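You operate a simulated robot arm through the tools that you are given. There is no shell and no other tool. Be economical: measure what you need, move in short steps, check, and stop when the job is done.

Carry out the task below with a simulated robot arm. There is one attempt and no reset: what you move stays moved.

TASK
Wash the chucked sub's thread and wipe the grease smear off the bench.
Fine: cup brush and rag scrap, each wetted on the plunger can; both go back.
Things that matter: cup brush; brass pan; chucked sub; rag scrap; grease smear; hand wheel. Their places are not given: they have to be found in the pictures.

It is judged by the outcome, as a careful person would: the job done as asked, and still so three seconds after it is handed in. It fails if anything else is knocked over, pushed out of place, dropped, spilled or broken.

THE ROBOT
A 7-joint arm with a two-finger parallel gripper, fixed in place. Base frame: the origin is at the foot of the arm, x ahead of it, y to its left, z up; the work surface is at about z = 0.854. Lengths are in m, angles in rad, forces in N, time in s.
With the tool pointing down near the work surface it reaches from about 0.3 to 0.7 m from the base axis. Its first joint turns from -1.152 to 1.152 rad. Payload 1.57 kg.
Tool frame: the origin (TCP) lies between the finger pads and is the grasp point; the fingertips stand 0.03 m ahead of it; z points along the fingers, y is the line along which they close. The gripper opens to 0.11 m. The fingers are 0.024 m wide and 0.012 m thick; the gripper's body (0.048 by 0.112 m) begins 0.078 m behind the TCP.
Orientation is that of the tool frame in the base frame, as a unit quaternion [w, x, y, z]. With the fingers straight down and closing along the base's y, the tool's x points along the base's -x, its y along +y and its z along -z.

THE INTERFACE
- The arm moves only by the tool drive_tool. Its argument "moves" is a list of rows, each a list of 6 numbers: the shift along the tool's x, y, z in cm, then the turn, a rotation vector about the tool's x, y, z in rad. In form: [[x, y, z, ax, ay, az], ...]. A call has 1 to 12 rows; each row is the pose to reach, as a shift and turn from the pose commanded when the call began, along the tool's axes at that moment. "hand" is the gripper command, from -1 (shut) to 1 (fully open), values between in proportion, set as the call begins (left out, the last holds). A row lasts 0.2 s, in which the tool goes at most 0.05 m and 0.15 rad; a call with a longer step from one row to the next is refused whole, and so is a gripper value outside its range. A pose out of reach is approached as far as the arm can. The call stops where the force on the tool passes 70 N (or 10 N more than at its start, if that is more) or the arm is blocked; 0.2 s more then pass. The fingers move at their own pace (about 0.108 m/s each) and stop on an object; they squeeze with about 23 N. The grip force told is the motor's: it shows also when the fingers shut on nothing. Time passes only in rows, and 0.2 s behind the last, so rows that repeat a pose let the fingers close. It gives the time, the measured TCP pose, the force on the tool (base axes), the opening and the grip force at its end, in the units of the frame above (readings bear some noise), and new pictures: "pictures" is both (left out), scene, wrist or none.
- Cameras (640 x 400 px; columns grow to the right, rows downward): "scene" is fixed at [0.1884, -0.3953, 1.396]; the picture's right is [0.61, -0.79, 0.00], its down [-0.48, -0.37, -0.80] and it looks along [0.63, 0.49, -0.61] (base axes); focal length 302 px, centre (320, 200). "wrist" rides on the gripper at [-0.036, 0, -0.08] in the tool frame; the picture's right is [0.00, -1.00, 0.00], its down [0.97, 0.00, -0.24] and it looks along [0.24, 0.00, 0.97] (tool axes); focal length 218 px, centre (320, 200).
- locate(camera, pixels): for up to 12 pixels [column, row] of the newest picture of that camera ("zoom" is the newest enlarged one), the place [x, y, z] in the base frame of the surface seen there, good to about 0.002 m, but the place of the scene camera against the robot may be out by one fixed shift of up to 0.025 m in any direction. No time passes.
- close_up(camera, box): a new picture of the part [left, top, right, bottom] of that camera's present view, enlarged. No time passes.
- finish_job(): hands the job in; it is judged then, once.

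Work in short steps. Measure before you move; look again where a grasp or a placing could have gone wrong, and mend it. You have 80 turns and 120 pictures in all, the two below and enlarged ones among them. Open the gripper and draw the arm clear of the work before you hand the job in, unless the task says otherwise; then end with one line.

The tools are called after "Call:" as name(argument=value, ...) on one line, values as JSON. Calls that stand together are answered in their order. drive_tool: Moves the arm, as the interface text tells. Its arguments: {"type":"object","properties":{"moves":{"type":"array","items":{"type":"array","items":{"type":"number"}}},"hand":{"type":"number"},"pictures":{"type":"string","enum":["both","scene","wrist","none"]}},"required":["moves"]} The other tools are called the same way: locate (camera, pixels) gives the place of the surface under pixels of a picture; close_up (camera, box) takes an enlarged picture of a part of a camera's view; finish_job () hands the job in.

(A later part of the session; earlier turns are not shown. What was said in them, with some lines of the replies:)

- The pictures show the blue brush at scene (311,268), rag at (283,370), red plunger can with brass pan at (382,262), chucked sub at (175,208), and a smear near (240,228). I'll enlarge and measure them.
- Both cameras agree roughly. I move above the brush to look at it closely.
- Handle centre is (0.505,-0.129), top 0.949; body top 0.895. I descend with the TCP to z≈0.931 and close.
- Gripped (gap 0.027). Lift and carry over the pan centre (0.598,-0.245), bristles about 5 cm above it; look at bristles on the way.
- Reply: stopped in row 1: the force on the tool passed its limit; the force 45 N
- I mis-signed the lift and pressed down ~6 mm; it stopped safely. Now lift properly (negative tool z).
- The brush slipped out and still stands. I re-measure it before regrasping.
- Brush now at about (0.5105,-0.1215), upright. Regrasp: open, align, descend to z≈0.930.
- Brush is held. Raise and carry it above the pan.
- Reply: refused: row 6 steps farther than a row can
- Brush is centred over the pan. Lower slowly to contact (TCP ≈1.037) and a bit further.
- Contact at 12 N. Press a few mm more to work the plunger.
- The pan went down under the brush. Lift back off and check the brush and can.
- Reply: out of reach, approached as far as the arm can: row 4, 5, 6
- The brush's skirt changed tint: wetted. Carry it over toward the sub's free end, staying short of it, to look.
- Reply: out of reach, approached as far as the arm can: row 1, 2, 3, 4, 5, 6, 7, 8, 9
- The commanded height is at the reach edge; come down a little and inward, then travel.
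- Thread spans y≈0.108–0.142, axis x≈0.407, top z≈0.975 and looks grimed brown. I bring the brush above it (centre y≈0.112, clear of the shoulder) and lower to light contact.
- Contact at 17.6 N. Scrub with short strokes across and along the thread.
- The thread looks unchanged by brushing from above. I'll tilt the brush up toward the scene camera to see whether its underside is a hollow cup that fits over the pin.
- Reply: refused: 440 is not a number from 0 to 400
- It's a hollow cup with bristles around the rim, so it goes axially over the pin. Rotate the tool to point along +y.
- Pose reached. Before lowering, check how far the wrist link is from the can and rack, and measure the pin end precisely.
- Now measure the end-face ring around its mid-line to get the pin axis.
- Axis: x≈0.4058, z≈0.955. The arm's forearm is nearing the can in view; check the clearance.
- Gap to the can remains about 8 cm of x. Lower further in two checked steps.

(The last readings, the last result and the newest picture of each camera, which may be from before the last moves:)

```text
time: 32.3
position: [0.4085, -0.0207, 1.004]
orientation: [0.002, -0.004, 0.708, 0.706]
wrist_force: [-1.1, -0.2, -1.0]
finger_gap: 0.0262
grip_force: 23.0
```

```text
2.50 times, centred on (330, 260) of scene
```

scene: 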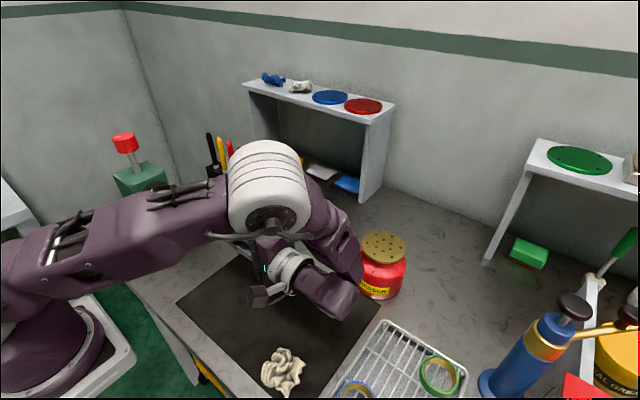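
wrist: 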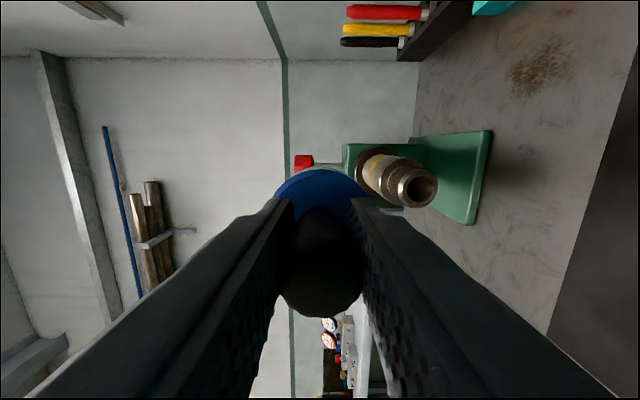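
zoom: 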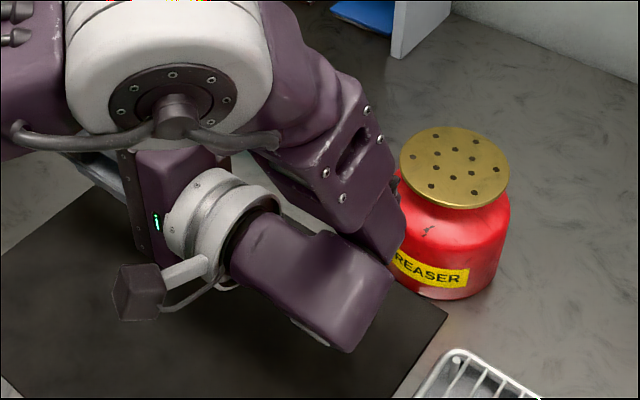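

Still clear. Lower the last 4.9 cm while moving 2 cm toward the pin (rim stays ~3 cm short).

Call:
drive_tool(moves=[[0, -1, 1, 0, 0, 0], [0, -2.5, 2, 0, 0, 0], [0.05, -4, 2, 0, 0, 0], [0.05, -4.9, 2, 0, 0, 0], [0.05, -4.9, 2, 0, 0, 0]])

Call:
close_up(camera="scene", box=[230, 180, 430, 340])

```text
time: 33.5
position: [0.4058, -0.002, 0.9549]
orientation: [0.004, -0.004, 0.709, 0.705]
wrist_force: [-0.4, 0.3, -1.4]
finger_gap: 0.0263
grip_force: 22.7
```

scene: 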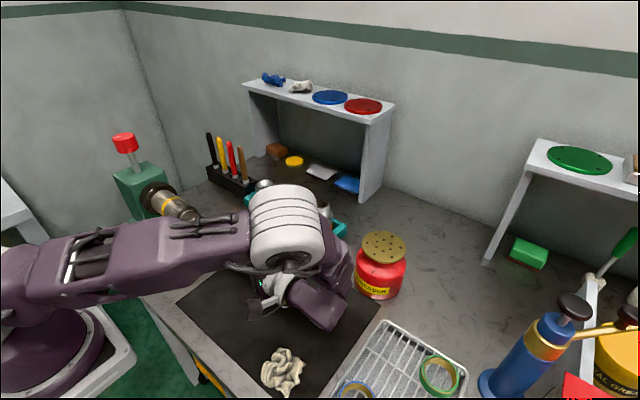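
wrist: 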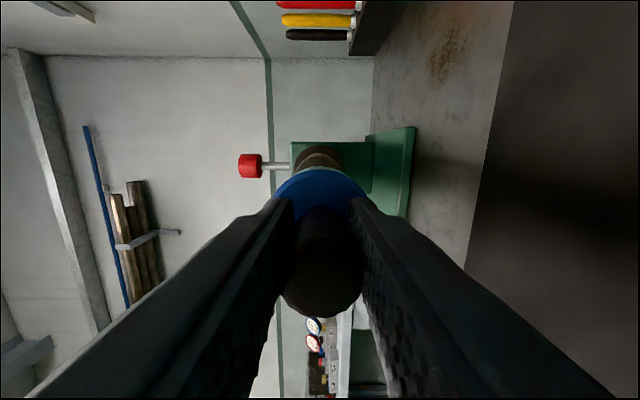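

```text
2.50 times, centred on (330, 260) of scene
```

zoom: 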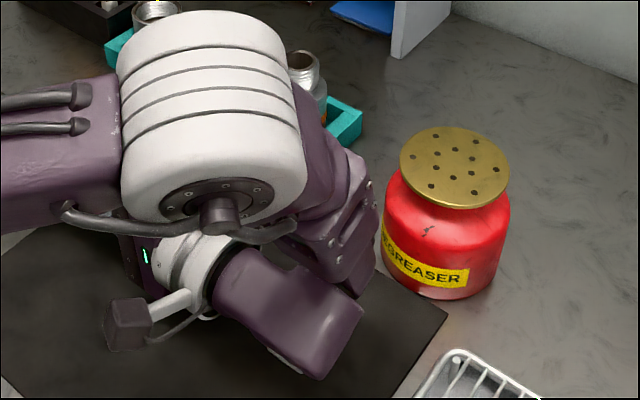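

Aligned in y/z by readings. Check the brush's own offset from the TCP via the wrist camera.

Call:
locate(camera="wrist", pixels=[[320, 169], [300, 175], [340, 175], [283, 190], [358, 190], [320, 230], [320, 260], [320, 300], [320, 312]])

Call:
close_up(camera="wrist", box=[260, 140, 380, 215])

```text
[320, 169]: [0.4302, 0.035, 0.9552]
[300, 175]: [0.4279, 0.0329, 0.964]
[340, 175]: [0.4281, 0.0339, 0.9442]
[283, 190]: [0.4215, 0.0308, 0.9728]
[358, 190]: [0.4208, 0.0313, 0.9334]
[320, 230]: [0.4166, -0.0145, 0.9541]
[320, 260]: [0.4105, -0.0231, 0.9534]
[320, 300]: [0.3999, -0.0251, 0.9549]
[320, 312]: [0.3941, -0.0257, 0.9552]
```

```text
5.33 times, centred on (320, 178) of wrist
```

zoom: 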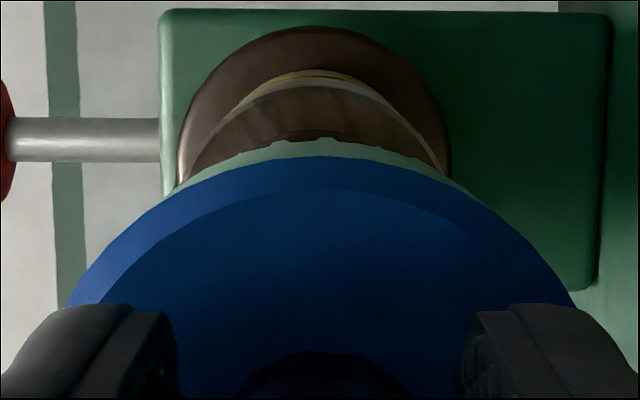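

Brush axis is ~2 mm toward −x of the TCP; correct that and advance slowly onto the pin.

Call:
drive_tool(moves=[[-0.2, 0, 1, 0, 0, 0], [-0.2, 0, 2, 0, 0, 0], [-0.2, 0, 3, 0, 0, 0], [-0.2, 0, 3.6, 0, 0, 0], [-0.2, 0, 4.0, 0, 0, 0], [-0.2, 0, 4.4, 0, 0, 0]])

```text
time: 34.9
position: [0.4087, 0.0448, 0.9543]
orientation: [0.003, -0.003, 0.708, 0.706]
wrist_force: [-0.5, -0.6, -1.0]
finger_gap: 0.0264
grip_force: 23.3
```

scene: 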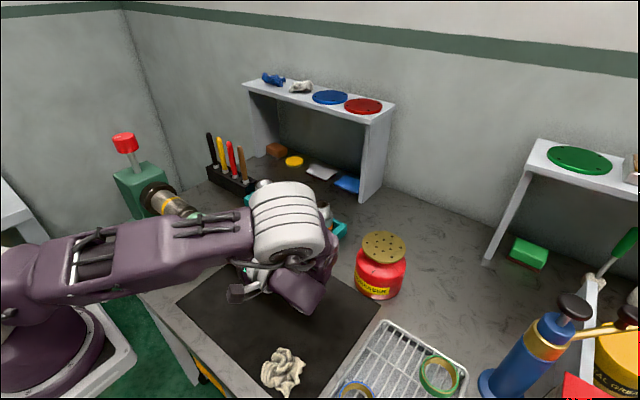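
wrist: 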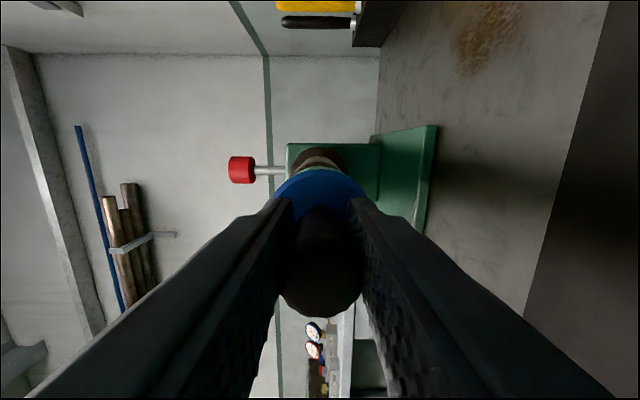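

No force at rim y≈0.12: the pin is entering the cup. Continue in.

Call:
drive_tool(moves=[[0, 0, 0.6, 0, 0, 0], [0, 0, 1.2, 0, 0, 0], [0, 0, 1.6, 0, 0, 0], [0, 0, 1.9, 0, 0, 0], [0, 0, 2.2, 0, 0, 0]], pictures="wrist")

Call:
close_up(camera="scene", box=[130, 170, 230, 240])

```text
time: 36.1
position: [0.41, 0.0646, 0.9545]
orientation: [0.002, -0.004, 0.708, 0.706]
wrist_force: [-0.1, 0.1, -0.9]
finger_gap: 0.0265
grip_force: 22.7
```

wrist: 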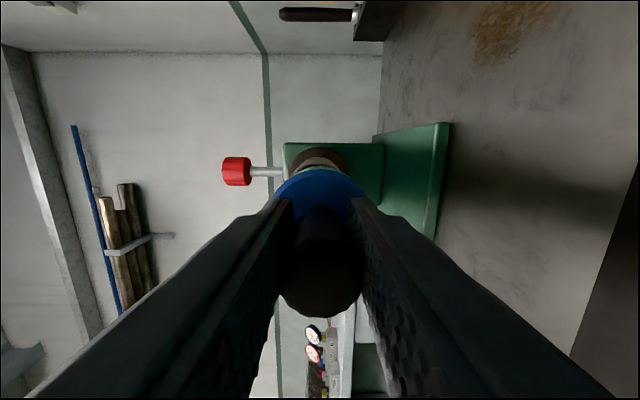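

```text
5.71 times, centred on (180, 205) of scene
```

zoom: 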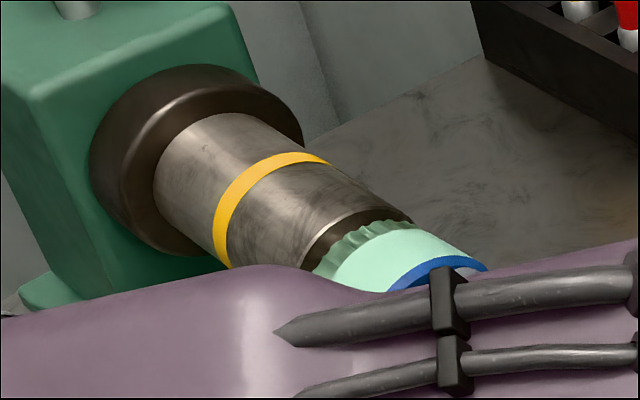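

The cup is over the thread almost to the shoulder. Twist the brush back and forth with small axial strokes.

Call:
drive_tool(moves=[[0.1, 0, 0.2, 0, 0, 0.14], [0.1, 0, 0.2, 0, 0, 0.28], [0.1, 0, 0, 0, 0, 0.42], [0.1, 0, -0.3, 0, 0, 0.56], [0.1, 0, -0.6, 0, 0, 0.56], [0.1, 0, -0.6, 0, 0, 0.42], [0.1, 0, -0.3, 0, 0, 0.28], [0.1, 0, 0, 0, 0, 0.14], [0.1, 0, 0.2, 0, 0, 0], [0.1, 0, 0.2, 0, 0, -0.14], [0.1, 0, 0, 0, 0, -0.28], [0.1, 0, -0.3, 0, 0, -0.42]], pictures="none")

Call:
drive_tool(moves=[[0, 0, 0.3, 0, 0, -0.12], [0, 0, 0.5, 0, 0, 0], [0, 0, 0.3, 0, 0, 0.14], [0, 0, 0, 0, 0, 0.28], [0, 0, -0.6, 0, 0, 0.42], [0, 0, -0.6, 0, 0, 0.56], [0, 0, 0, 0, 0, 0.7], [0, 0, 0.4, 0, 0, 0.84], [0, 0, 0.4, 0, 0, 0.7], [0, 0, 0.4, 0, 0, 0.56], [0, 0, 0.4, 0, 0, 0.42], [0, 0, 0.4, 0, 0, 0.42]], pictures="none")

Call:
close_up(camera="scene", box=[130, 170, 230, 240])

```text
time: 38.7
position: [0.4086, 0.0648, 0.9551]
orientation: [0.151, -0.152, 0.69, 0.691]
wrist_force: [5.5, 3.9, 10.0]
finger_gap: 0.0267
grip_force: 23.6
```

```text
time: 41.3
position: [0.4092, 0.0677, 0.9545]
orientation: [0.003, -0.004, 0.709, 0.706]
wrist_force: [0.9, 0.4, -1.2]
finger_gap: 0.0265
grip_force: 22.6
```

```text
5.71 times, centred on (180, 205) of scene
```

zoom: 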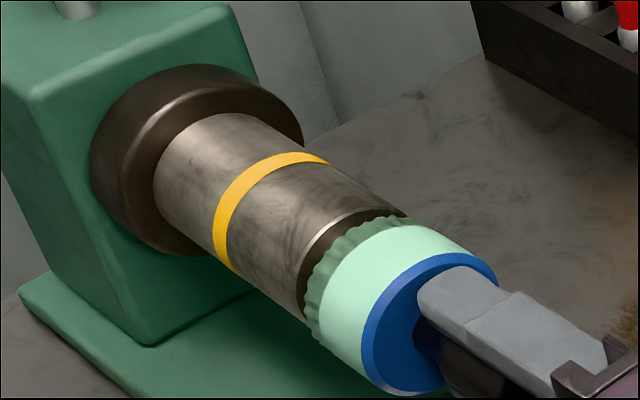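

Withdraw along the axis and inspect the thread.

Call:
drive_tool(moves=[[0, 0, -2, 0, 0, 0], [0, 0, -4, 0, 0, 0], [0, 0, -6, 0, 0, 0], [0, 0, -8, 0, 0, 0], [0, 0, -8, 0, 0, 0]], pictures="none")

Call:
close_up(camera="scene", box=[130, 170, 230, 240])

```text
time: 42.5
position: [0.4094, -0.012, 0.9553]
orientation: [0.003, -0.004, 0.708, 0.706]
wrist_force: [-0.3, -0.3, -1.0]
finger_gap: 0.0263
grip_force: 23.9
```

```text
5.71 times, centred on (180, 205) of scene
```

zoom: 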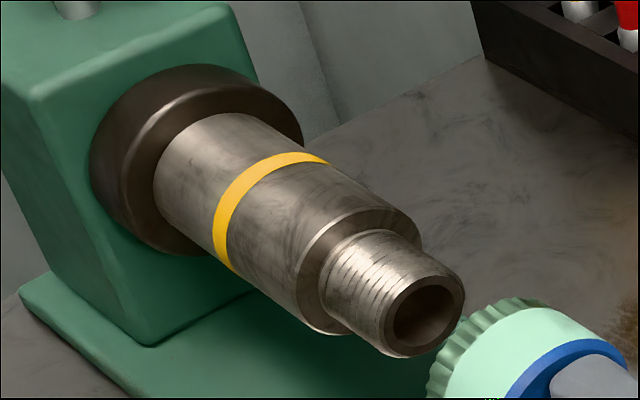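

The thread is now visibly clean and bright. Raise the tool, back the way it came.

Call:
drive_tool(moves=[[0, 3, 0, 0, 0, 0], [0, 7, 0, 0, 0, 0], [0, 11, 0, 0, 0, 0], [0, 15, 0, 0, 0, 0], [0, 19, 0, 0, 0, 0], [0, 22, 0, 0, 0, 0], [0, 22, 0, 0, 0, 0]], pictures="wrist")

Call:
close_up(camera="wrist", box=[480, 145, 580, 225])

Call:
close_up(camera="scene", box=[130, 170, 230, 240])

```text
time: 44.1
position: [0.4045, -0.0128, 1.1758]
orientation: [0.003, -0.004, 0.709, 0.706]
wrist_force: [-0.3, -0.7, -1.3]
finger_gap: 0.0264
grip_force: 22.7
```

wrist: 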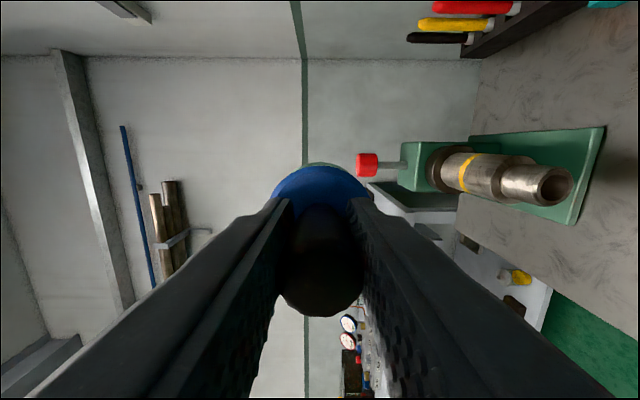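

```text
5.00 times, centred on (530, 185) of wrist
```

zoom: 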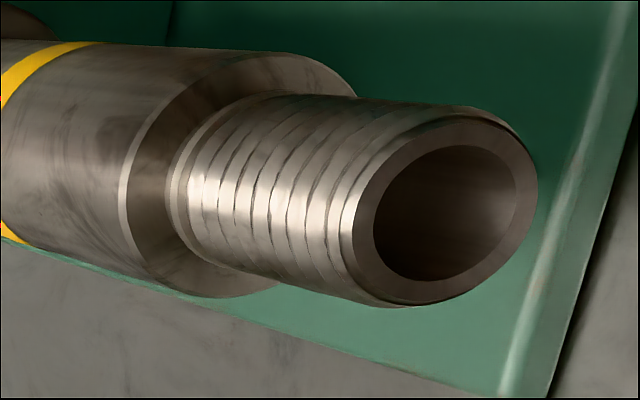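

```text
5.71 times, centred on (180, 205) of scene
```

zoom: 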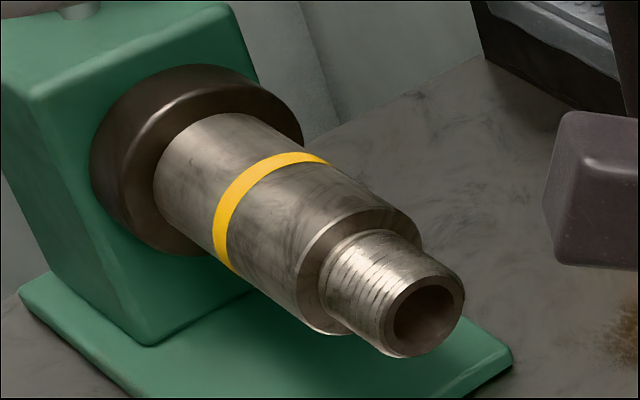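

Thread clean from both views. Rotate the tool back to straight down.

Call:
drive_tool(moves=[[0, 0, 0, 0.145, 0, 0], [0, 0, 0, 0.29, 0, 0], [0, 0, 0, 0.435, 0, 0], [0, 0, 0, 0.58, 0, 0], [0, 0, 0, 0.725, 0, 0], [0, 0, 0, 0.87, 0, 0], [0, 0, 0, 1.015, 0, 0], [0, 0, 0, 1.16, 0, 0], [0, 0, 0, 1.305, 0, 0], [0, 0, 0, 1.45, 0, 0], [0, 0, 0, 1.567, 0, 0], [0, 0, 0, 1.567, 0, 0]], pictures="none")

```text
time: 46.7
position: [0.4075, -0.0128, 1.1743]
orientation: [0.005, -0.001, 1.0, -0.001]
wrist_force: [-0.5, 0.3, -0.8]
finger_gap: 0.0261
grip_force: 23.1
```

Carry the brush over its original spot (0.5055,-0.129) and lower to just above the mat.

Call:
drive_tool(moves=[[-2.5, -2.9, 2.5, 0, 0, 0], [-5, -5.8, 5, 0, 0, 0], [-7.5, -8.7, 7.5, 0, 0, 0], [-10, -11.6, 10, 0, 0, 0], [-10, -11.6, 14, 0, 0, 0], [-10, -11.6, 18, 0, 0, 0], [-10, -11.6, 22, 0, 0, 0], [-10, -11.6, 23, 0, 0, 0], [-10, -11.6, 23, 0, 0, 0]])

```text
time: 48.7
position: [0.5089, -0.1288, 0.9445]
orientation: [0.004, -0.001, 1.0, 0.0]
wrist_force: [0.2, 0.4, -1.8]
finger_gap: 0.0263
grip_force: 22.8
```

scene: 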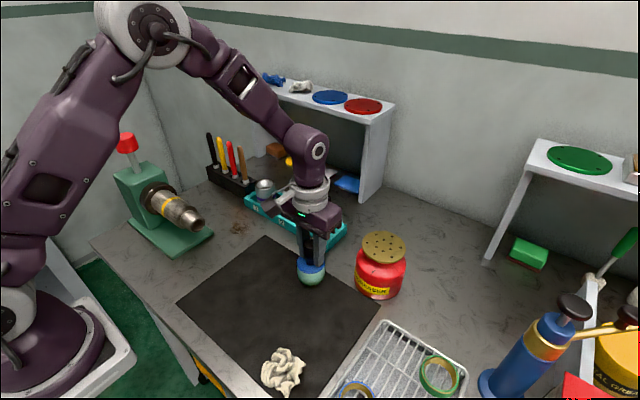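
wrist: 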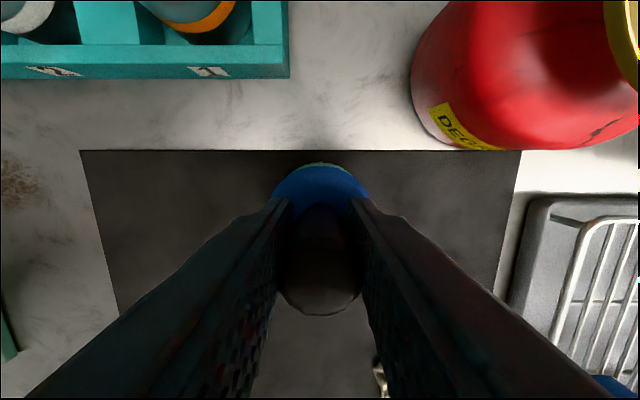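

Lower the last 1.3 cm gently until contact.

Call:
drive_tool(moves=[[0, 0, 0.7, 0, 0, 0], [0, 0, 1.1, 0, 0, 0], [0, 0, 1.3, 0, 0, 0], [0, 0, 1.4, 0, 0, 0]], pictures="none")

```text
time: 49.7
position: [0.5093, -0.1276, 0.9314]
orientation: [0.006, -0.001, 1.0, 0.0]
wrist_force: [-0.6, 1.0, 0.2]
finger_gap: 0.0264
grip_force: 23.1
```

Call:
drive_tool(moves=[[0, 0, 0.1, 0, 0, 0], [0, 0, 0.2, 0, 0, 0]], pictures="none")

```text
time: 50.3
position: [0.5099, -0.1292, 0.9297]
orientation: [0.003, 0.0, 1.0, 0.0]
wrist_force: [0.2, 0.3, -1.7]
finger_gap: 0.0263
grip_force: 23.0
```

Call:
drive_tool(moves=[[0, 0, 0.1, 0, 0, 0], [0, 0, 0.2, 0, 0, 0], [0, 0, 0.3, 0, 0, 0]], pictures="none")

```text
time: 51.1
position: [0.5093, -0.1274, 0.9266]
orientation: [0.006, -0.001, 1.0, -0.001]
wrist_force: [-0.2, 0.0, 11.2]
finger_gap: 0.0263
grip_force: 22.5
```

Contact at 11 N. Ease 1 mm, open the fingers, then rise.

Call:
drive_tool(moves=[[0, 0, -0.15, 0, 0, 0], [0, 0, -0.15, 0, 0, 0], [0, 0, -0.15, 0, 0, 0]], hand=-0.2, pictures="none")

Call:
drive_tool(moves=[[0, 0, -3, 0, 0, 0], [0, 0, -7, 0, 0, 0], [0, 0, -11, 0, 0, 0], [0, 0, -15, 0, 0, 0], [0, 0, -15, 0, 0, 0]])

```text
time: 51.9
position: [0.509, -0.1282, 0.9273]
orientation: [0.006, 0.0, 1.0, 0.001]
wrist_force: [-0.8, 1.4, -0.2]
finger_gap: 0.0442
grip_force: 0.1
```

```text
time: 53.1
position: [0.5085, -0.1275, 1.0776]
orientation: [0.005, -0.001, 1.0, 0.0]
wrist_force: [-0.6, 0.7, 0.6]
finger_gap: 0.0441
grip_force: 0.1
```

scene: 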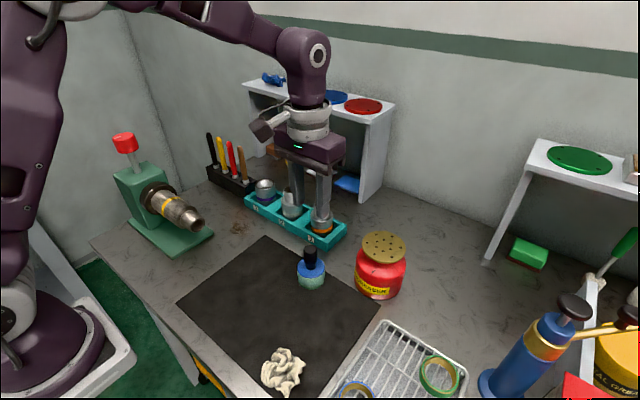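
wrist: 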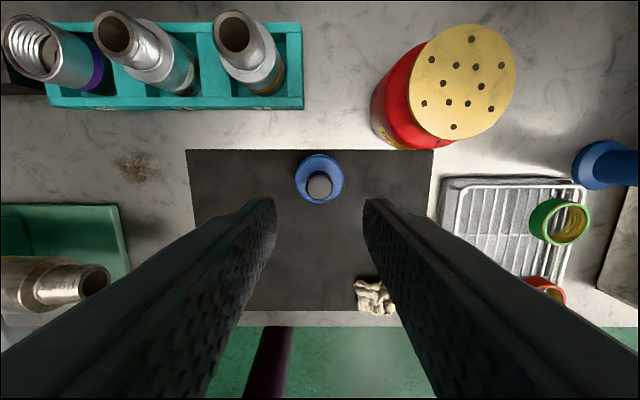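

Brush is back upright at its spot. Go above the rag with an open hand for a look.

Call:
drive_tool(moves=[[3.6, -1.7, 0, 0, 0, 0], [7.2, -3.5, 0, 0, 0, 0], [10.8, -5.2, 0, 0, 0, 0], [14.4, -7, 0, 0, 0, 0], [18, -8.7, 0, 0, 0, 0], [18, -8.7, 0, 0, 0, 0]], hand=0.6)

Call:
close_up(camera="wrist", box=[240, 120, 400, 260])

```text
time: 54.5
position: [0.327, -0.2169, 1.0747]
orientation: [0.005, -0.001, 1.0, 0.0]
wrist_force: [-0.3, -0.4, 0.4]
finger_gap: 0.0879
grip_force: 0.0
```

scene: 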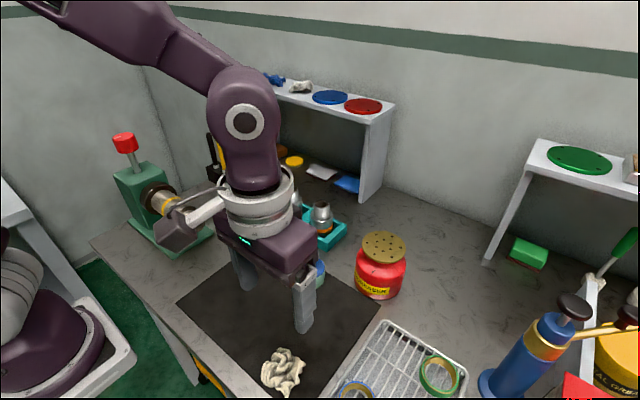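
wrist: 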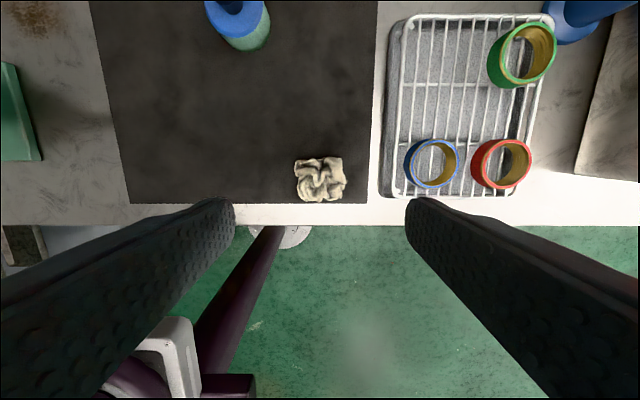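

```text
2.86 times, centred on (320, 190) of wrist
```

zoom: 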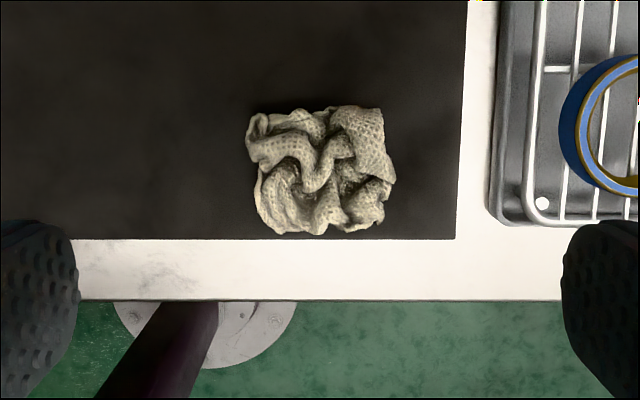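

Call:
locate(camera="wrist", pixels=[[320, 180], [300, 180], [340, 180], [320, 162], [320, 196], [305, 168], [338, 165], [305, 192], [340, 192], [360, 180], [320, 210], [328, 175]])

```text
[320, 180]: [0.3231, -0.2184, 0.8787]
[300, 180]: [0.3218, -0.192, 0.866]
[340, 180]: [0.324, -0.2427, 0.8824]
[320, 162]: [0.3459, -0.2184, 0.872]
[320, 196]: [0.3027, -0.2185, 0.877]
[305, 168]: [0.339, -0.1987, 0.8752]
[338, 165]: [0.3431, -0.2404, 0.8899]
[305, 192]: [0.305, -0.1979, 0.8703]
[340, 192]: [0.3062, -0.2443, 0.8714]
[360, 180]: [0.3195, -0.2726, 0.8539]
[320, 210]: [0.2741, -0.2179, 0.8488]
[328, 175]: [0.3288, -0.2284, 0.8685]
```

Rag centre ≈(0.324,-0.218), 5–6 cm wide, top ≈0.882. Descend so the fingertips stay ~11 mm above the mat and close.

Call:
drive_tool(moves=[[0.3, -0.1, 4, 0, 0, 0], [0.3, -0.1, 8, 0, 0, 0], [0.3, -0.1, 12, 0, 0, 0], [0.3, -0.1, 16, 0, 0, 0], [0.3, -0.1, 17.9, 0, 0, 0], [0.3, -0.1, 17.9, 0, 0, 0]], pictures="none")

Call:
drive_tool(moves=[[0, 0, 0, 0, 0, 0], [0, 0, 0, 0, 0, 0], [0, 0, 0, 0, 0, 0], [0, 0, 0, 0, 0, 0]], hand=-1)

```text
time: 55.9
position: [0.3235, -0.217, 0.8973]
orientation: [0.004, -0.002, 1.0, 0.0]
wrist_force: [0.6, 0.7, 0.0]
finger_gap: 0.0881
grip_force: 0.1
```

```text
time: 56.9
position: [0.3253, -0.217, 0.8982]
orientation: [0.006, -0.001, 1.0, 0.0]
wrist_force: [0.5, 0.3, 0.4]
finger_gap: 0.0613
grip_force: 22.3
```

scene: 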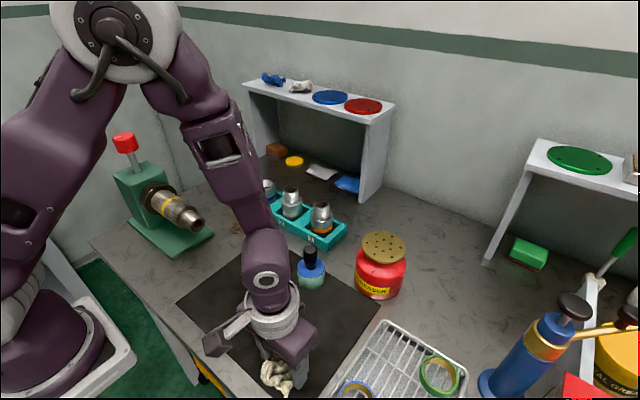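
wrist: 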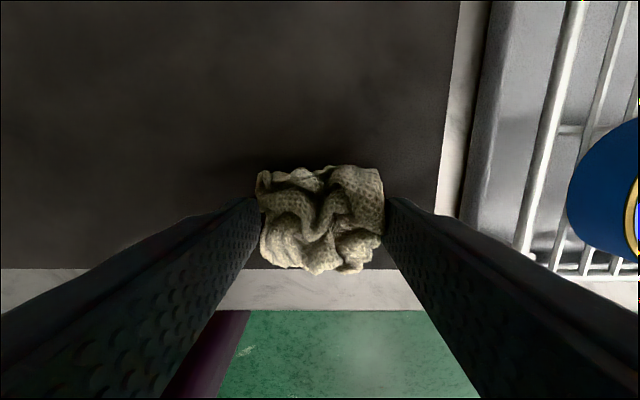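

Firm grip at 0.061. Lift, then carry to above the pan.

Call:
drive_tool(moves=[[0, 0, -1, 0, 0, 0], [0, 0, -3, 0, 0, 0], [0, 0, -7, 0, 0, 0], [0, 0, -11, 0, 0, 0], [0, 0, -15, 0, 0, 0], [0, 0, -17, 0, 0, 0]], pictures="wrist")

Call:
drive_tool(moves=[[-4.5, -0.4, 0, 0, 0, 0], [-9, -0.8, 0, 0, 0, 0], [-13.5, -1.3, 0, 0, 0, 0], [-18, -1.8, 0, 0, 0, 0], [-22.5, -2.3, 0, 0, 0, 0], [-27.3, -2.8, 0, 0, 0, 0], [-27.3, -2.8, 0, 0, 0, 0]], pictures="scene")

```text
time: 58.3
position: [0.3242, -0.2167, 1.0651]
orientation: [0.004, 0.0, 1.0, 0.0]
wrist_force: [0.4, -0.5, 0.3]
finger_gap: 0.061
grip_force: 22.9
```

wrist: 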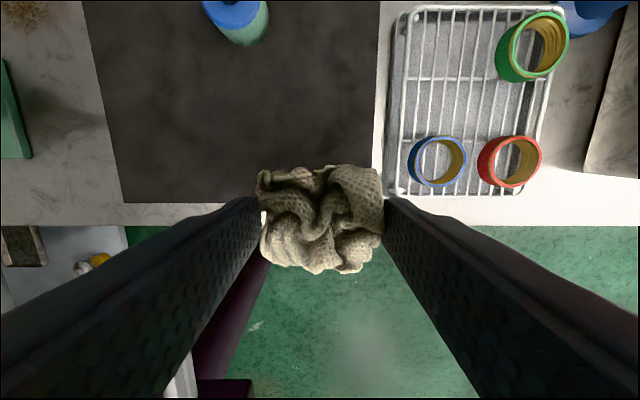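

```text
time: 59.9
position: [0.5986, -0.2447, 1.0701]
orientation: [0.005, -0.001, 1.0, 0.0]
wrist_force: [0.0, 0.2, -0.4]
finger_gap: 0.0605
grip_force: 23.3
```

scene: 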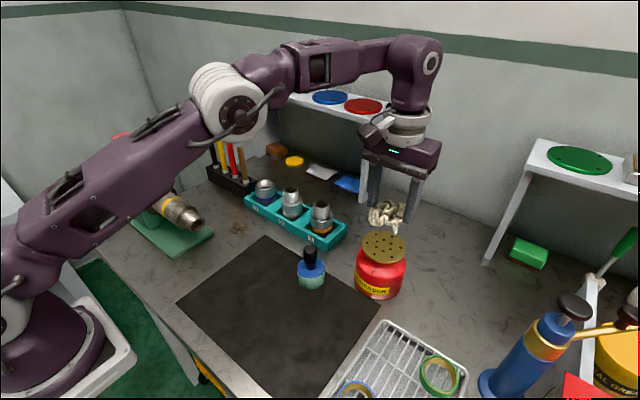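

Rag is held over the pan. Lower to contact (TCP ≈1.004) and press as with the brush.

Call:
drive_tool(moves=[[0, 0, 3, 0, 0, 0], [0, 0, 5.5, 0, 0, 0], [0, 0, 6.5, 0, 0, 0], [0, 0, 7, 0, 0, 0], [0, 0, 7.4, 0, 0, 0], [0, 0, 7.4, 0, 0, 0]], pictures="none")

Call:
close_up(camera="scene", box=[340, 190, 430, 310])

```text
time: 61.3
position: [0.5986, -0.2446, 0.9966]
orientation: [0.005, -0.001, 1.0, 0.0]
wrist_force: [-0.4, -0.1, 1.9]
finger_gap: 0.0599
grip_force: 23.1
```

```text
3.33 times, centred on (385, 250) of scene
```

zoom: 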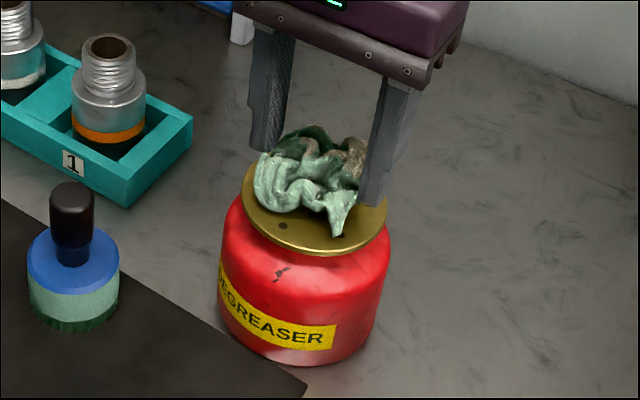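

The rag has turned tinted (wet). Hold a touch deeper, then lift.

Call:
drive_tool(moves=[[0, 0, 0.2, 0, 0, 0], [0, 0, 0.3, 0, 0, 0], [0, 0, 0.3, 0, 0, 0], [0, 0, -1, 0, 0, 0], [0, 0, -4, 0, 0, 0], [0, 0, -7, 0, 0, 0], [0, 0, -8, 0, 0, 0]], pictures="scene")

Call:
close_up(camera="scene", box=[340, 150, 440, 310])

```text
time: 62.9
position: [0.5976, -0.2443, 1.0747]
orientation: [0.004, -0.001, 1.0, 0.0]
wrist_force: [0.4, 0.2, 0.3]
finger_gap: 0.0604
grip_force: 22.5
```

scene: 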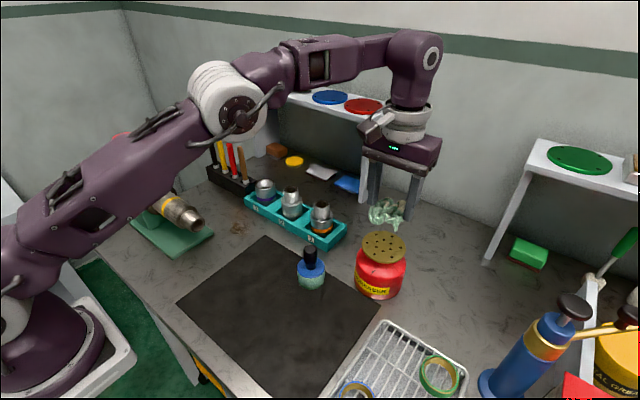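

```text
2.50 times, centred on (390, 230) of scene
```

zoom: 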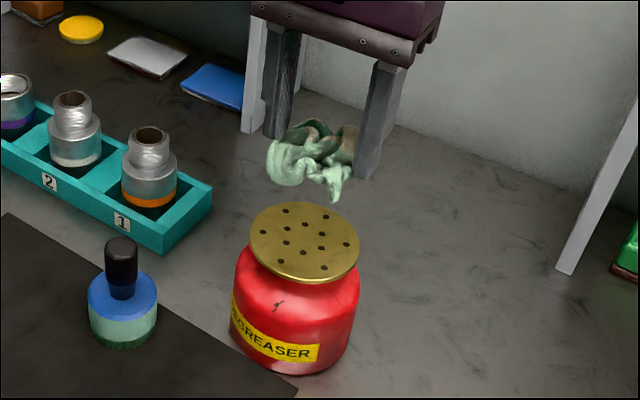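

Wet rag in hand. Carry it at height to above the smear (0.517,0.129) and look.

Call:
drive_tool(moves=[[0.9, 4.1, 0, 0, 0, 0], [1.8, 8.2, 0, 0, 0, 0], [2.7, 12.3, 0, 0, 0, 0], [3.6, 16.4, 0, 0, 0, 0], [4.5, 20.5, 0, 0, 0, 0], [5.4, 24.6, 0, 0, 0, 0], [6.3, 28.7, 0, 0, 0, 0], [7.2, 32.8, 0, 0, 0, 0], [8.1, 36.9, 0, 0, 0, 0], [8.1, 36.9, 0, 0, 0, 0]])

Call:
locate(camera="scene", pixels=[[238, 228], [228, 220], [250, 222], [238, 236], [245, 203], [265, 215], [250, 212], [235, 198], [266, 190], [214, 235]])

```text
time: 65.1
position: [0.5163, 0.125, 1.0756]
orientation: [0.005, -0.001, 1.0, 0.0]
wrist_force: [0.8, -0.2, 0.1]
finger_gap: 0.0598
grip_force: 22.0
```

scene: 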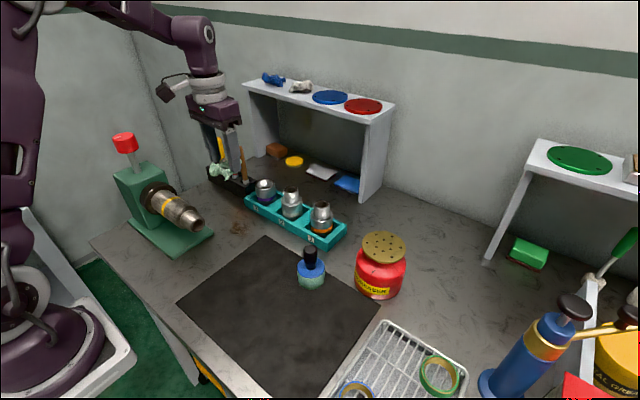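
wrist: 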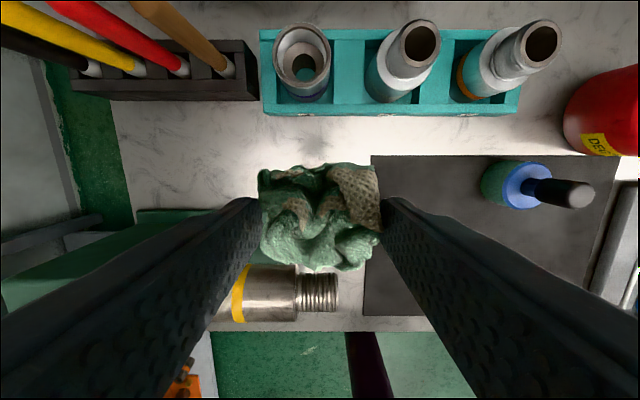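

```text
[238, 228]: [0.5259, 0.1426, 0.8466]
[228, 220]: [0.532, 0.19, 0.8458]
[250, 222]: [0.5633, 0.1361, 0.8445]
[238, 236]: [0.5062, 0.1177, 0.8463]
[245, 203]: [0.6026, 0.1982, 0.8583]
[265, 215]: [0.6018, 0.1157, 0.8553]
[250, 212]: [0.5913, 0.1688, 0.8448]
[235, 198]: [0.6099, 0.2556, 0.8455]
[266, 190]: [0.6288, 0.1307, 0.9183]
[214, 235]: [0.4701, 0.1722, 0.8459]
```

Call:
locate(camera="wrist", pixels=[[290, 105], [290, 112], [265, 60], [230, 95], [160, 96], [140, 215], [180, 150], [305, 45], [404, 40], [320, 130]])

Call:
close_up(camera="scene", box=[180, 130, 290, 260])

```text
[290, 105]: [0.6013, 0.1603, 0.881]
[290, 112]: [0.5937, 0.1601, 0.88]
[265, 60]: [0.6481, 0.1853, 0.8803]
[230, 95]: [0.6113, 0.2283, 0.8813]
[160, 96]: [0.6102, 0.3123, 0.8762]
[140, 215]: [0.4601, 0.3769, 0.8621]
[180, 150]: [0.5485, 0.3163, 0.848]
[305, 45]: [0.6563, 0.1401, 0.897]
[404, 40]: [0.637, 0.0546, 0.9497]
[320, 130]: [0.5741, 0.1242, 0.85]
```

```text
3.08 times, centred on (235, 195) of scene
```

zoom: 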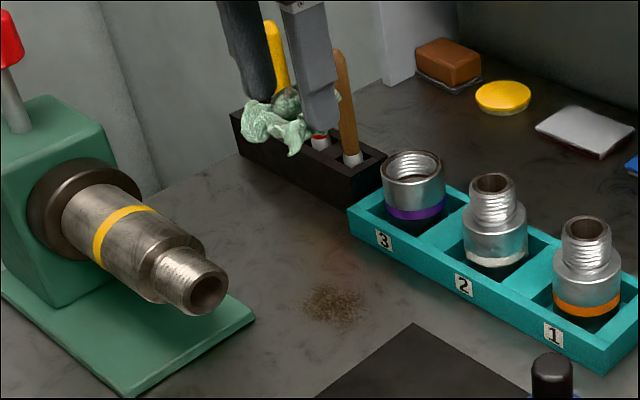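

Smear centre ≈(0.516,0.122); rack front is at x≈0.592, plate edge ≈0.465. Lower the rag onto the smear, slowly at the end.

Call:
drive_tool(moves=[[0, -0.2, 4, 0, 0, 0], [0, -0.2, 8, 0, 0, 0], [0, -0.2, 12, 0, 0, 0], [0, -0.2, 16, 0, 0, 0], [0, -0.2, 17.5, 0, 0, 0], [0, -0.2, 18, 0, 0, 0], [0, -0.2, 18.3, 0, 0, 0]])

```text
time: 66.7
position: [0.5177, 0.1237, 0.8921]
orientation: [0.005, 0.0, 1.0, 0.001]
wrist_force: [-3.1, 2.2, 26.1]
finger_gap: 0.0598
grip_force: 22.7
```

scene: 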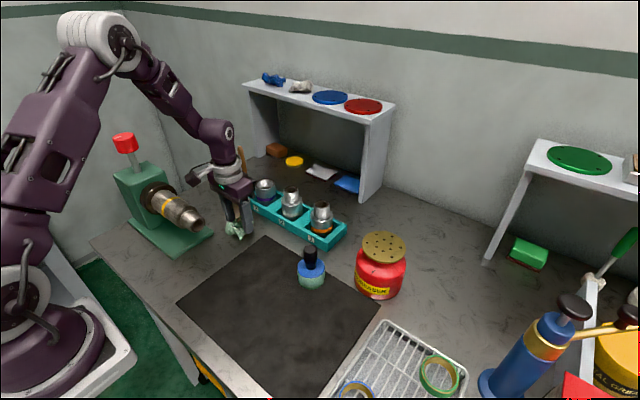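
wrist: 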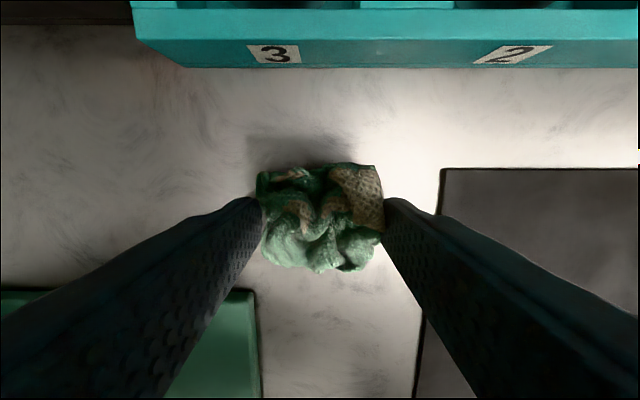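

Contact at 26 N. Ease 1 mm and wipe in strokes over x±2 cm, y±3 cm (clear of mat, plate and rack).

Call:
drive_tool(moves=[[0, 2, -0.1, 0, 0, 0], [0, 3.2, -0.1, 0, 0, 0], [-1.5, 3.2, -0.1, 0, 0, 0], [-1.5, 0, -0.1, 0, 0, 0], [-1.5, -2, -0.1, 0, 0, 0], [0, -2, -0.1, 0, 0, 0], [0, 1, -0.1, 0, 0, 0], [0.5, 3.2, -0.1, 0, 0, 0], [1.8, 3.2, -0.1, 0, 0, 0], [1.8, 0, -0.1, 0, 0, 0], [1.8, -2, -0.1, 0, 0, 0], [0, 0, -0.1, 0, 0, 0]])

```text
time: 69.3
position: [0.518, 0.1206, 0.8916]
orientation: [0.005, 0.001, 1.0, 0.0]
wrist_force: [-0.9, -2.5, 4.2]
finger_gap: 0.0601
grip_force: 23.0
```

scene: 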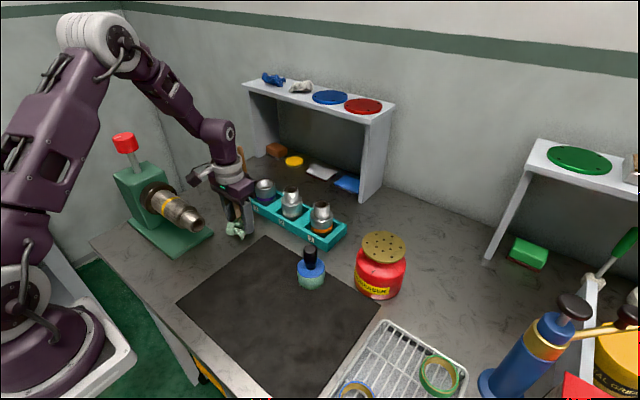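
wrist: 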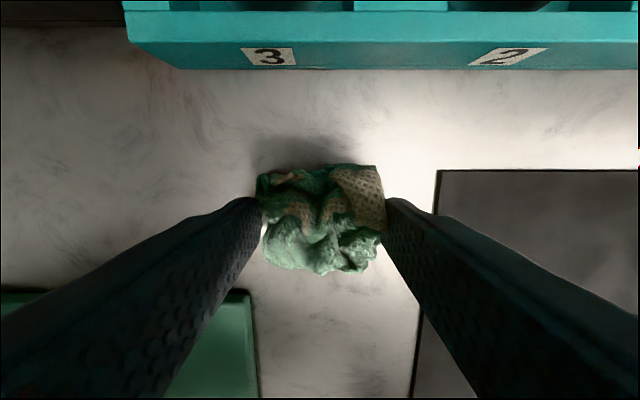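

Raise straight up and inspect the bench where the smear was.

Call:
drive_tool(moves=[[0, 0, -4, 0, 0, 0], [0, 0, -8, 0, 0, 0], [0, 0, -12, 0, 0, 0], [0, 0, -16, 0, 0, 0], [1, -4, -18, 0, 0, 0], [1, -8, -18, 0, 0, 0], [1, -10, -18, 0, 0, 0]])

Call:
close_up(camera="scene", box=[180, 130, 290, 260])

Call:
close_up(camera="wrist", box=[100, 90, 300, 260])

```text
time: 70.9
position: [0.5068, 0.0211, 1.0725]
orientation: [0.004, -0.001, 1.0, 0.0]
wrist_force: [-0.7, -0.4, 0.2]
finger_gap: 0.0608
grip_force: 23.0
```

scene: 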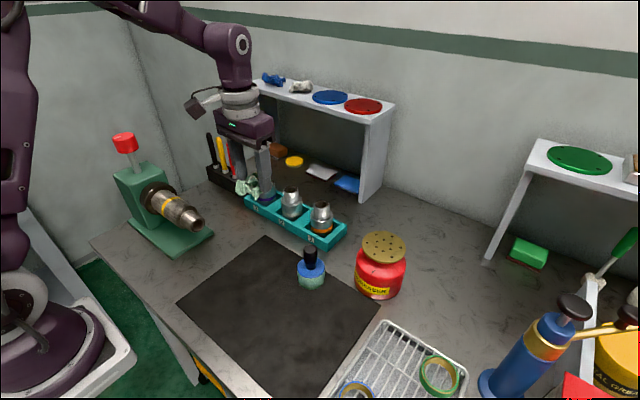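
wrist: 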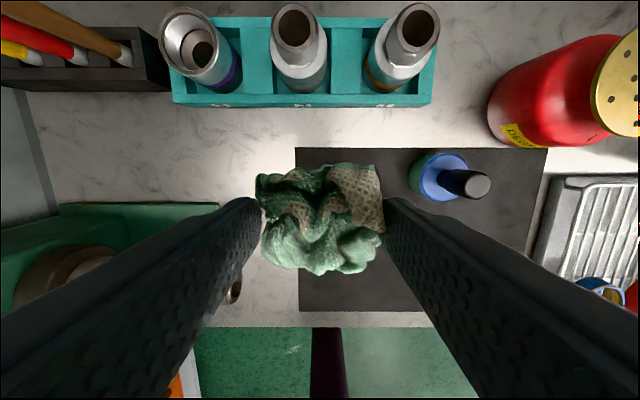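

```text
3.08 times, centred on (235, 195) of scene
```

zoom: 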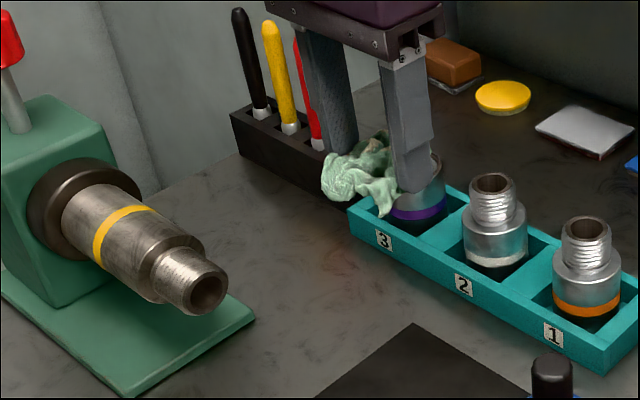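

```text
2.35 times, centred on (200, 175) of wrist
```

zoom: 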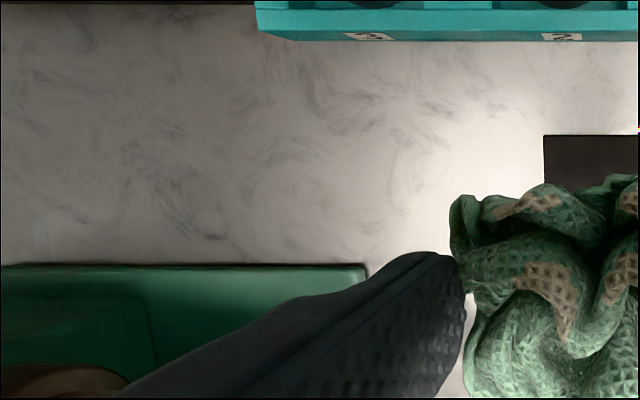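

The smear is gone. Carry the rag back to its place (0.3245,-0.217).

Call:
drive_tool(moves=[[2.6, -3.4, 0, 0, 0, 0], [5.2, -6.8, 0, 0, 0, 0], [7.8, -10.2, 0, 0, 0, 0], [10.4, -13.6, 0, 0, 0, 0], [13, -17, 0, 0, 0, 0], [15.6, -20.4, 0, 0, 0, 0], [18.2, -23.8, 0, 0, 0, 0], [18.2, -23.8, 4.5, 0, 0, 0], [18.2, -23.8, 9, 0, 0, 0], [18.2, -23.8, 13, 0, 0, 0], [18.2, -23.8, 16, 0, 0, 0], [18.2, -23.8, 16.5, 0, 0, 0]], pictures="wrist")

```text
time: 73.5
position: [0.3255, -0.2157, 0.9066]
orientation: [0.006, 0.0, 1.0, 0.0]
wrist_force: [0.3, 0.2, -0.1]
finger_gap: 0.0612
grip_force: 22.5
```

wrist: 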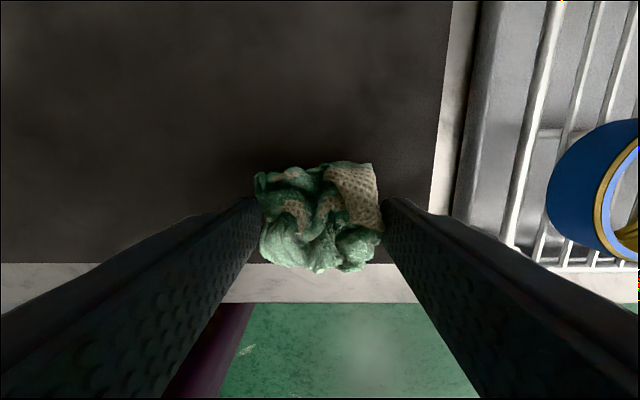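

Call:
drive_tool(moves=[[0, -0.1, 0.4, 0, 0, 0], [0, -0.1, 0.7, 0, 0, 0], [0, -0.1, 0.9, 0, 0, 0], [0, -0.1, 1.0, 0, 0, 0]], pictures="none")

```text
time: 74.5
position: [0.3266, -0.2175, 0.8964]
orientation: [0.006, 0.0, 1.0, 0.0]
wrist_force: [-0.9, 1.1, 24.2]
finger_gap: 0.0601
grip_force: 23.0
```

The rag is down (24 N). Ease slightly, open, and rise.

Call:
drive_tool(moves=[[0, 0, -0.1, 0, 0, 0], [0, 0, -0.1, 0, 0, 0], [0, 0, -0.1, 0, 0, 0]], hand=0.6, pictures="none")

Call:
drive_tool(moves=[[0, 0, -4, 0, 0, 0], [0, 0, -8, 0, 0, 0], [0, 0, -12, 0, 0, 0], [0, 0, -16, 0, 0, 0], [-1, 4, -19, 0, 0, 0], [-3, 8, -21, 0, 0, 0], [-5, 12, -23, 0, 0, 0], [-5, 12, -23, 0, 0, 0]])

```text
time: 75.3
position: [0.3254, -0.2161, 0.8963]
orientation: [0.004, -0.001, 1.0, 0.0]
wrist_force: [-0.1, 0.7, 0.4]
finger_gap: 0.0879
grip_force: 0.0
```

```text
refused: row 5 steps farther than a row can; nothing moved
```

Call:
drive_tool(moves=[[0, 0, -4, 0, 0, 0], [0, 0, -8, 0, 0, 0], [0, 0, -12, 0, 0, 0], [0, 0, -16, 0, 0, 0], [-1, 3, -19, 0, 0, 0], [-3, 6, -21, 0, 0, 0], [-5, 9, -23, 0, 0, 0], [-7, 12, -25, 0, 0, 0], [-7, 12, -25, 0, 0, 0]])

Call:
close_up(camera="scene", box=[90, 120, 440, 400])

```text
time: 77.3
position: [0.3953, -0.0948, 1.1476]
orientation: [0.004, 0.0, 1.0, -0.001]
wrist_force: [0.4, 0.1, 0.2]
finger_gap: 0.088
grip_force: 0.1
```

scene: 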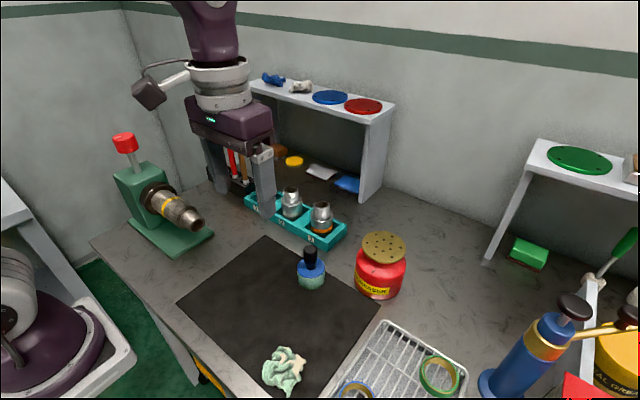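
wrist: 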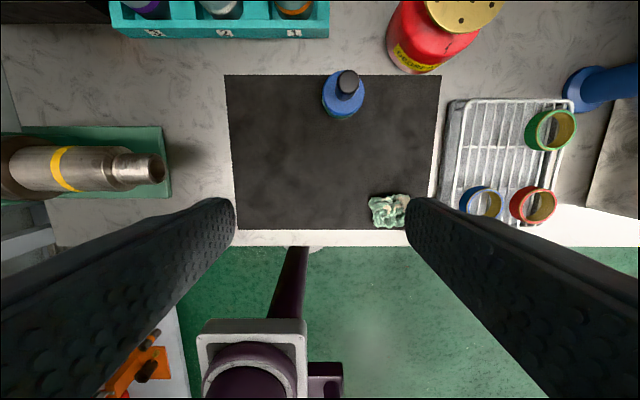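

```text
1.43 times, centred on (265, 260) of scene
```

zoom: 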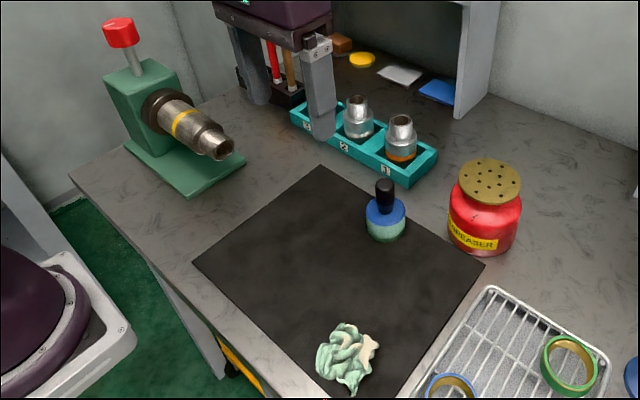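

Everything is in place: clean thread, clean bench, brush upright and rag on the mat, and the hand is open and clear. Handing in.

Call:
finish_job()

```text
The job is handed in.
```

The sub's thread was washed and the grease smear wiped off the bench. The wetted cup brush and rag are back on the mat in their places. I left the hand wheel alone, and the thread's underside was never in view, though the cup brush went over it all the way round.
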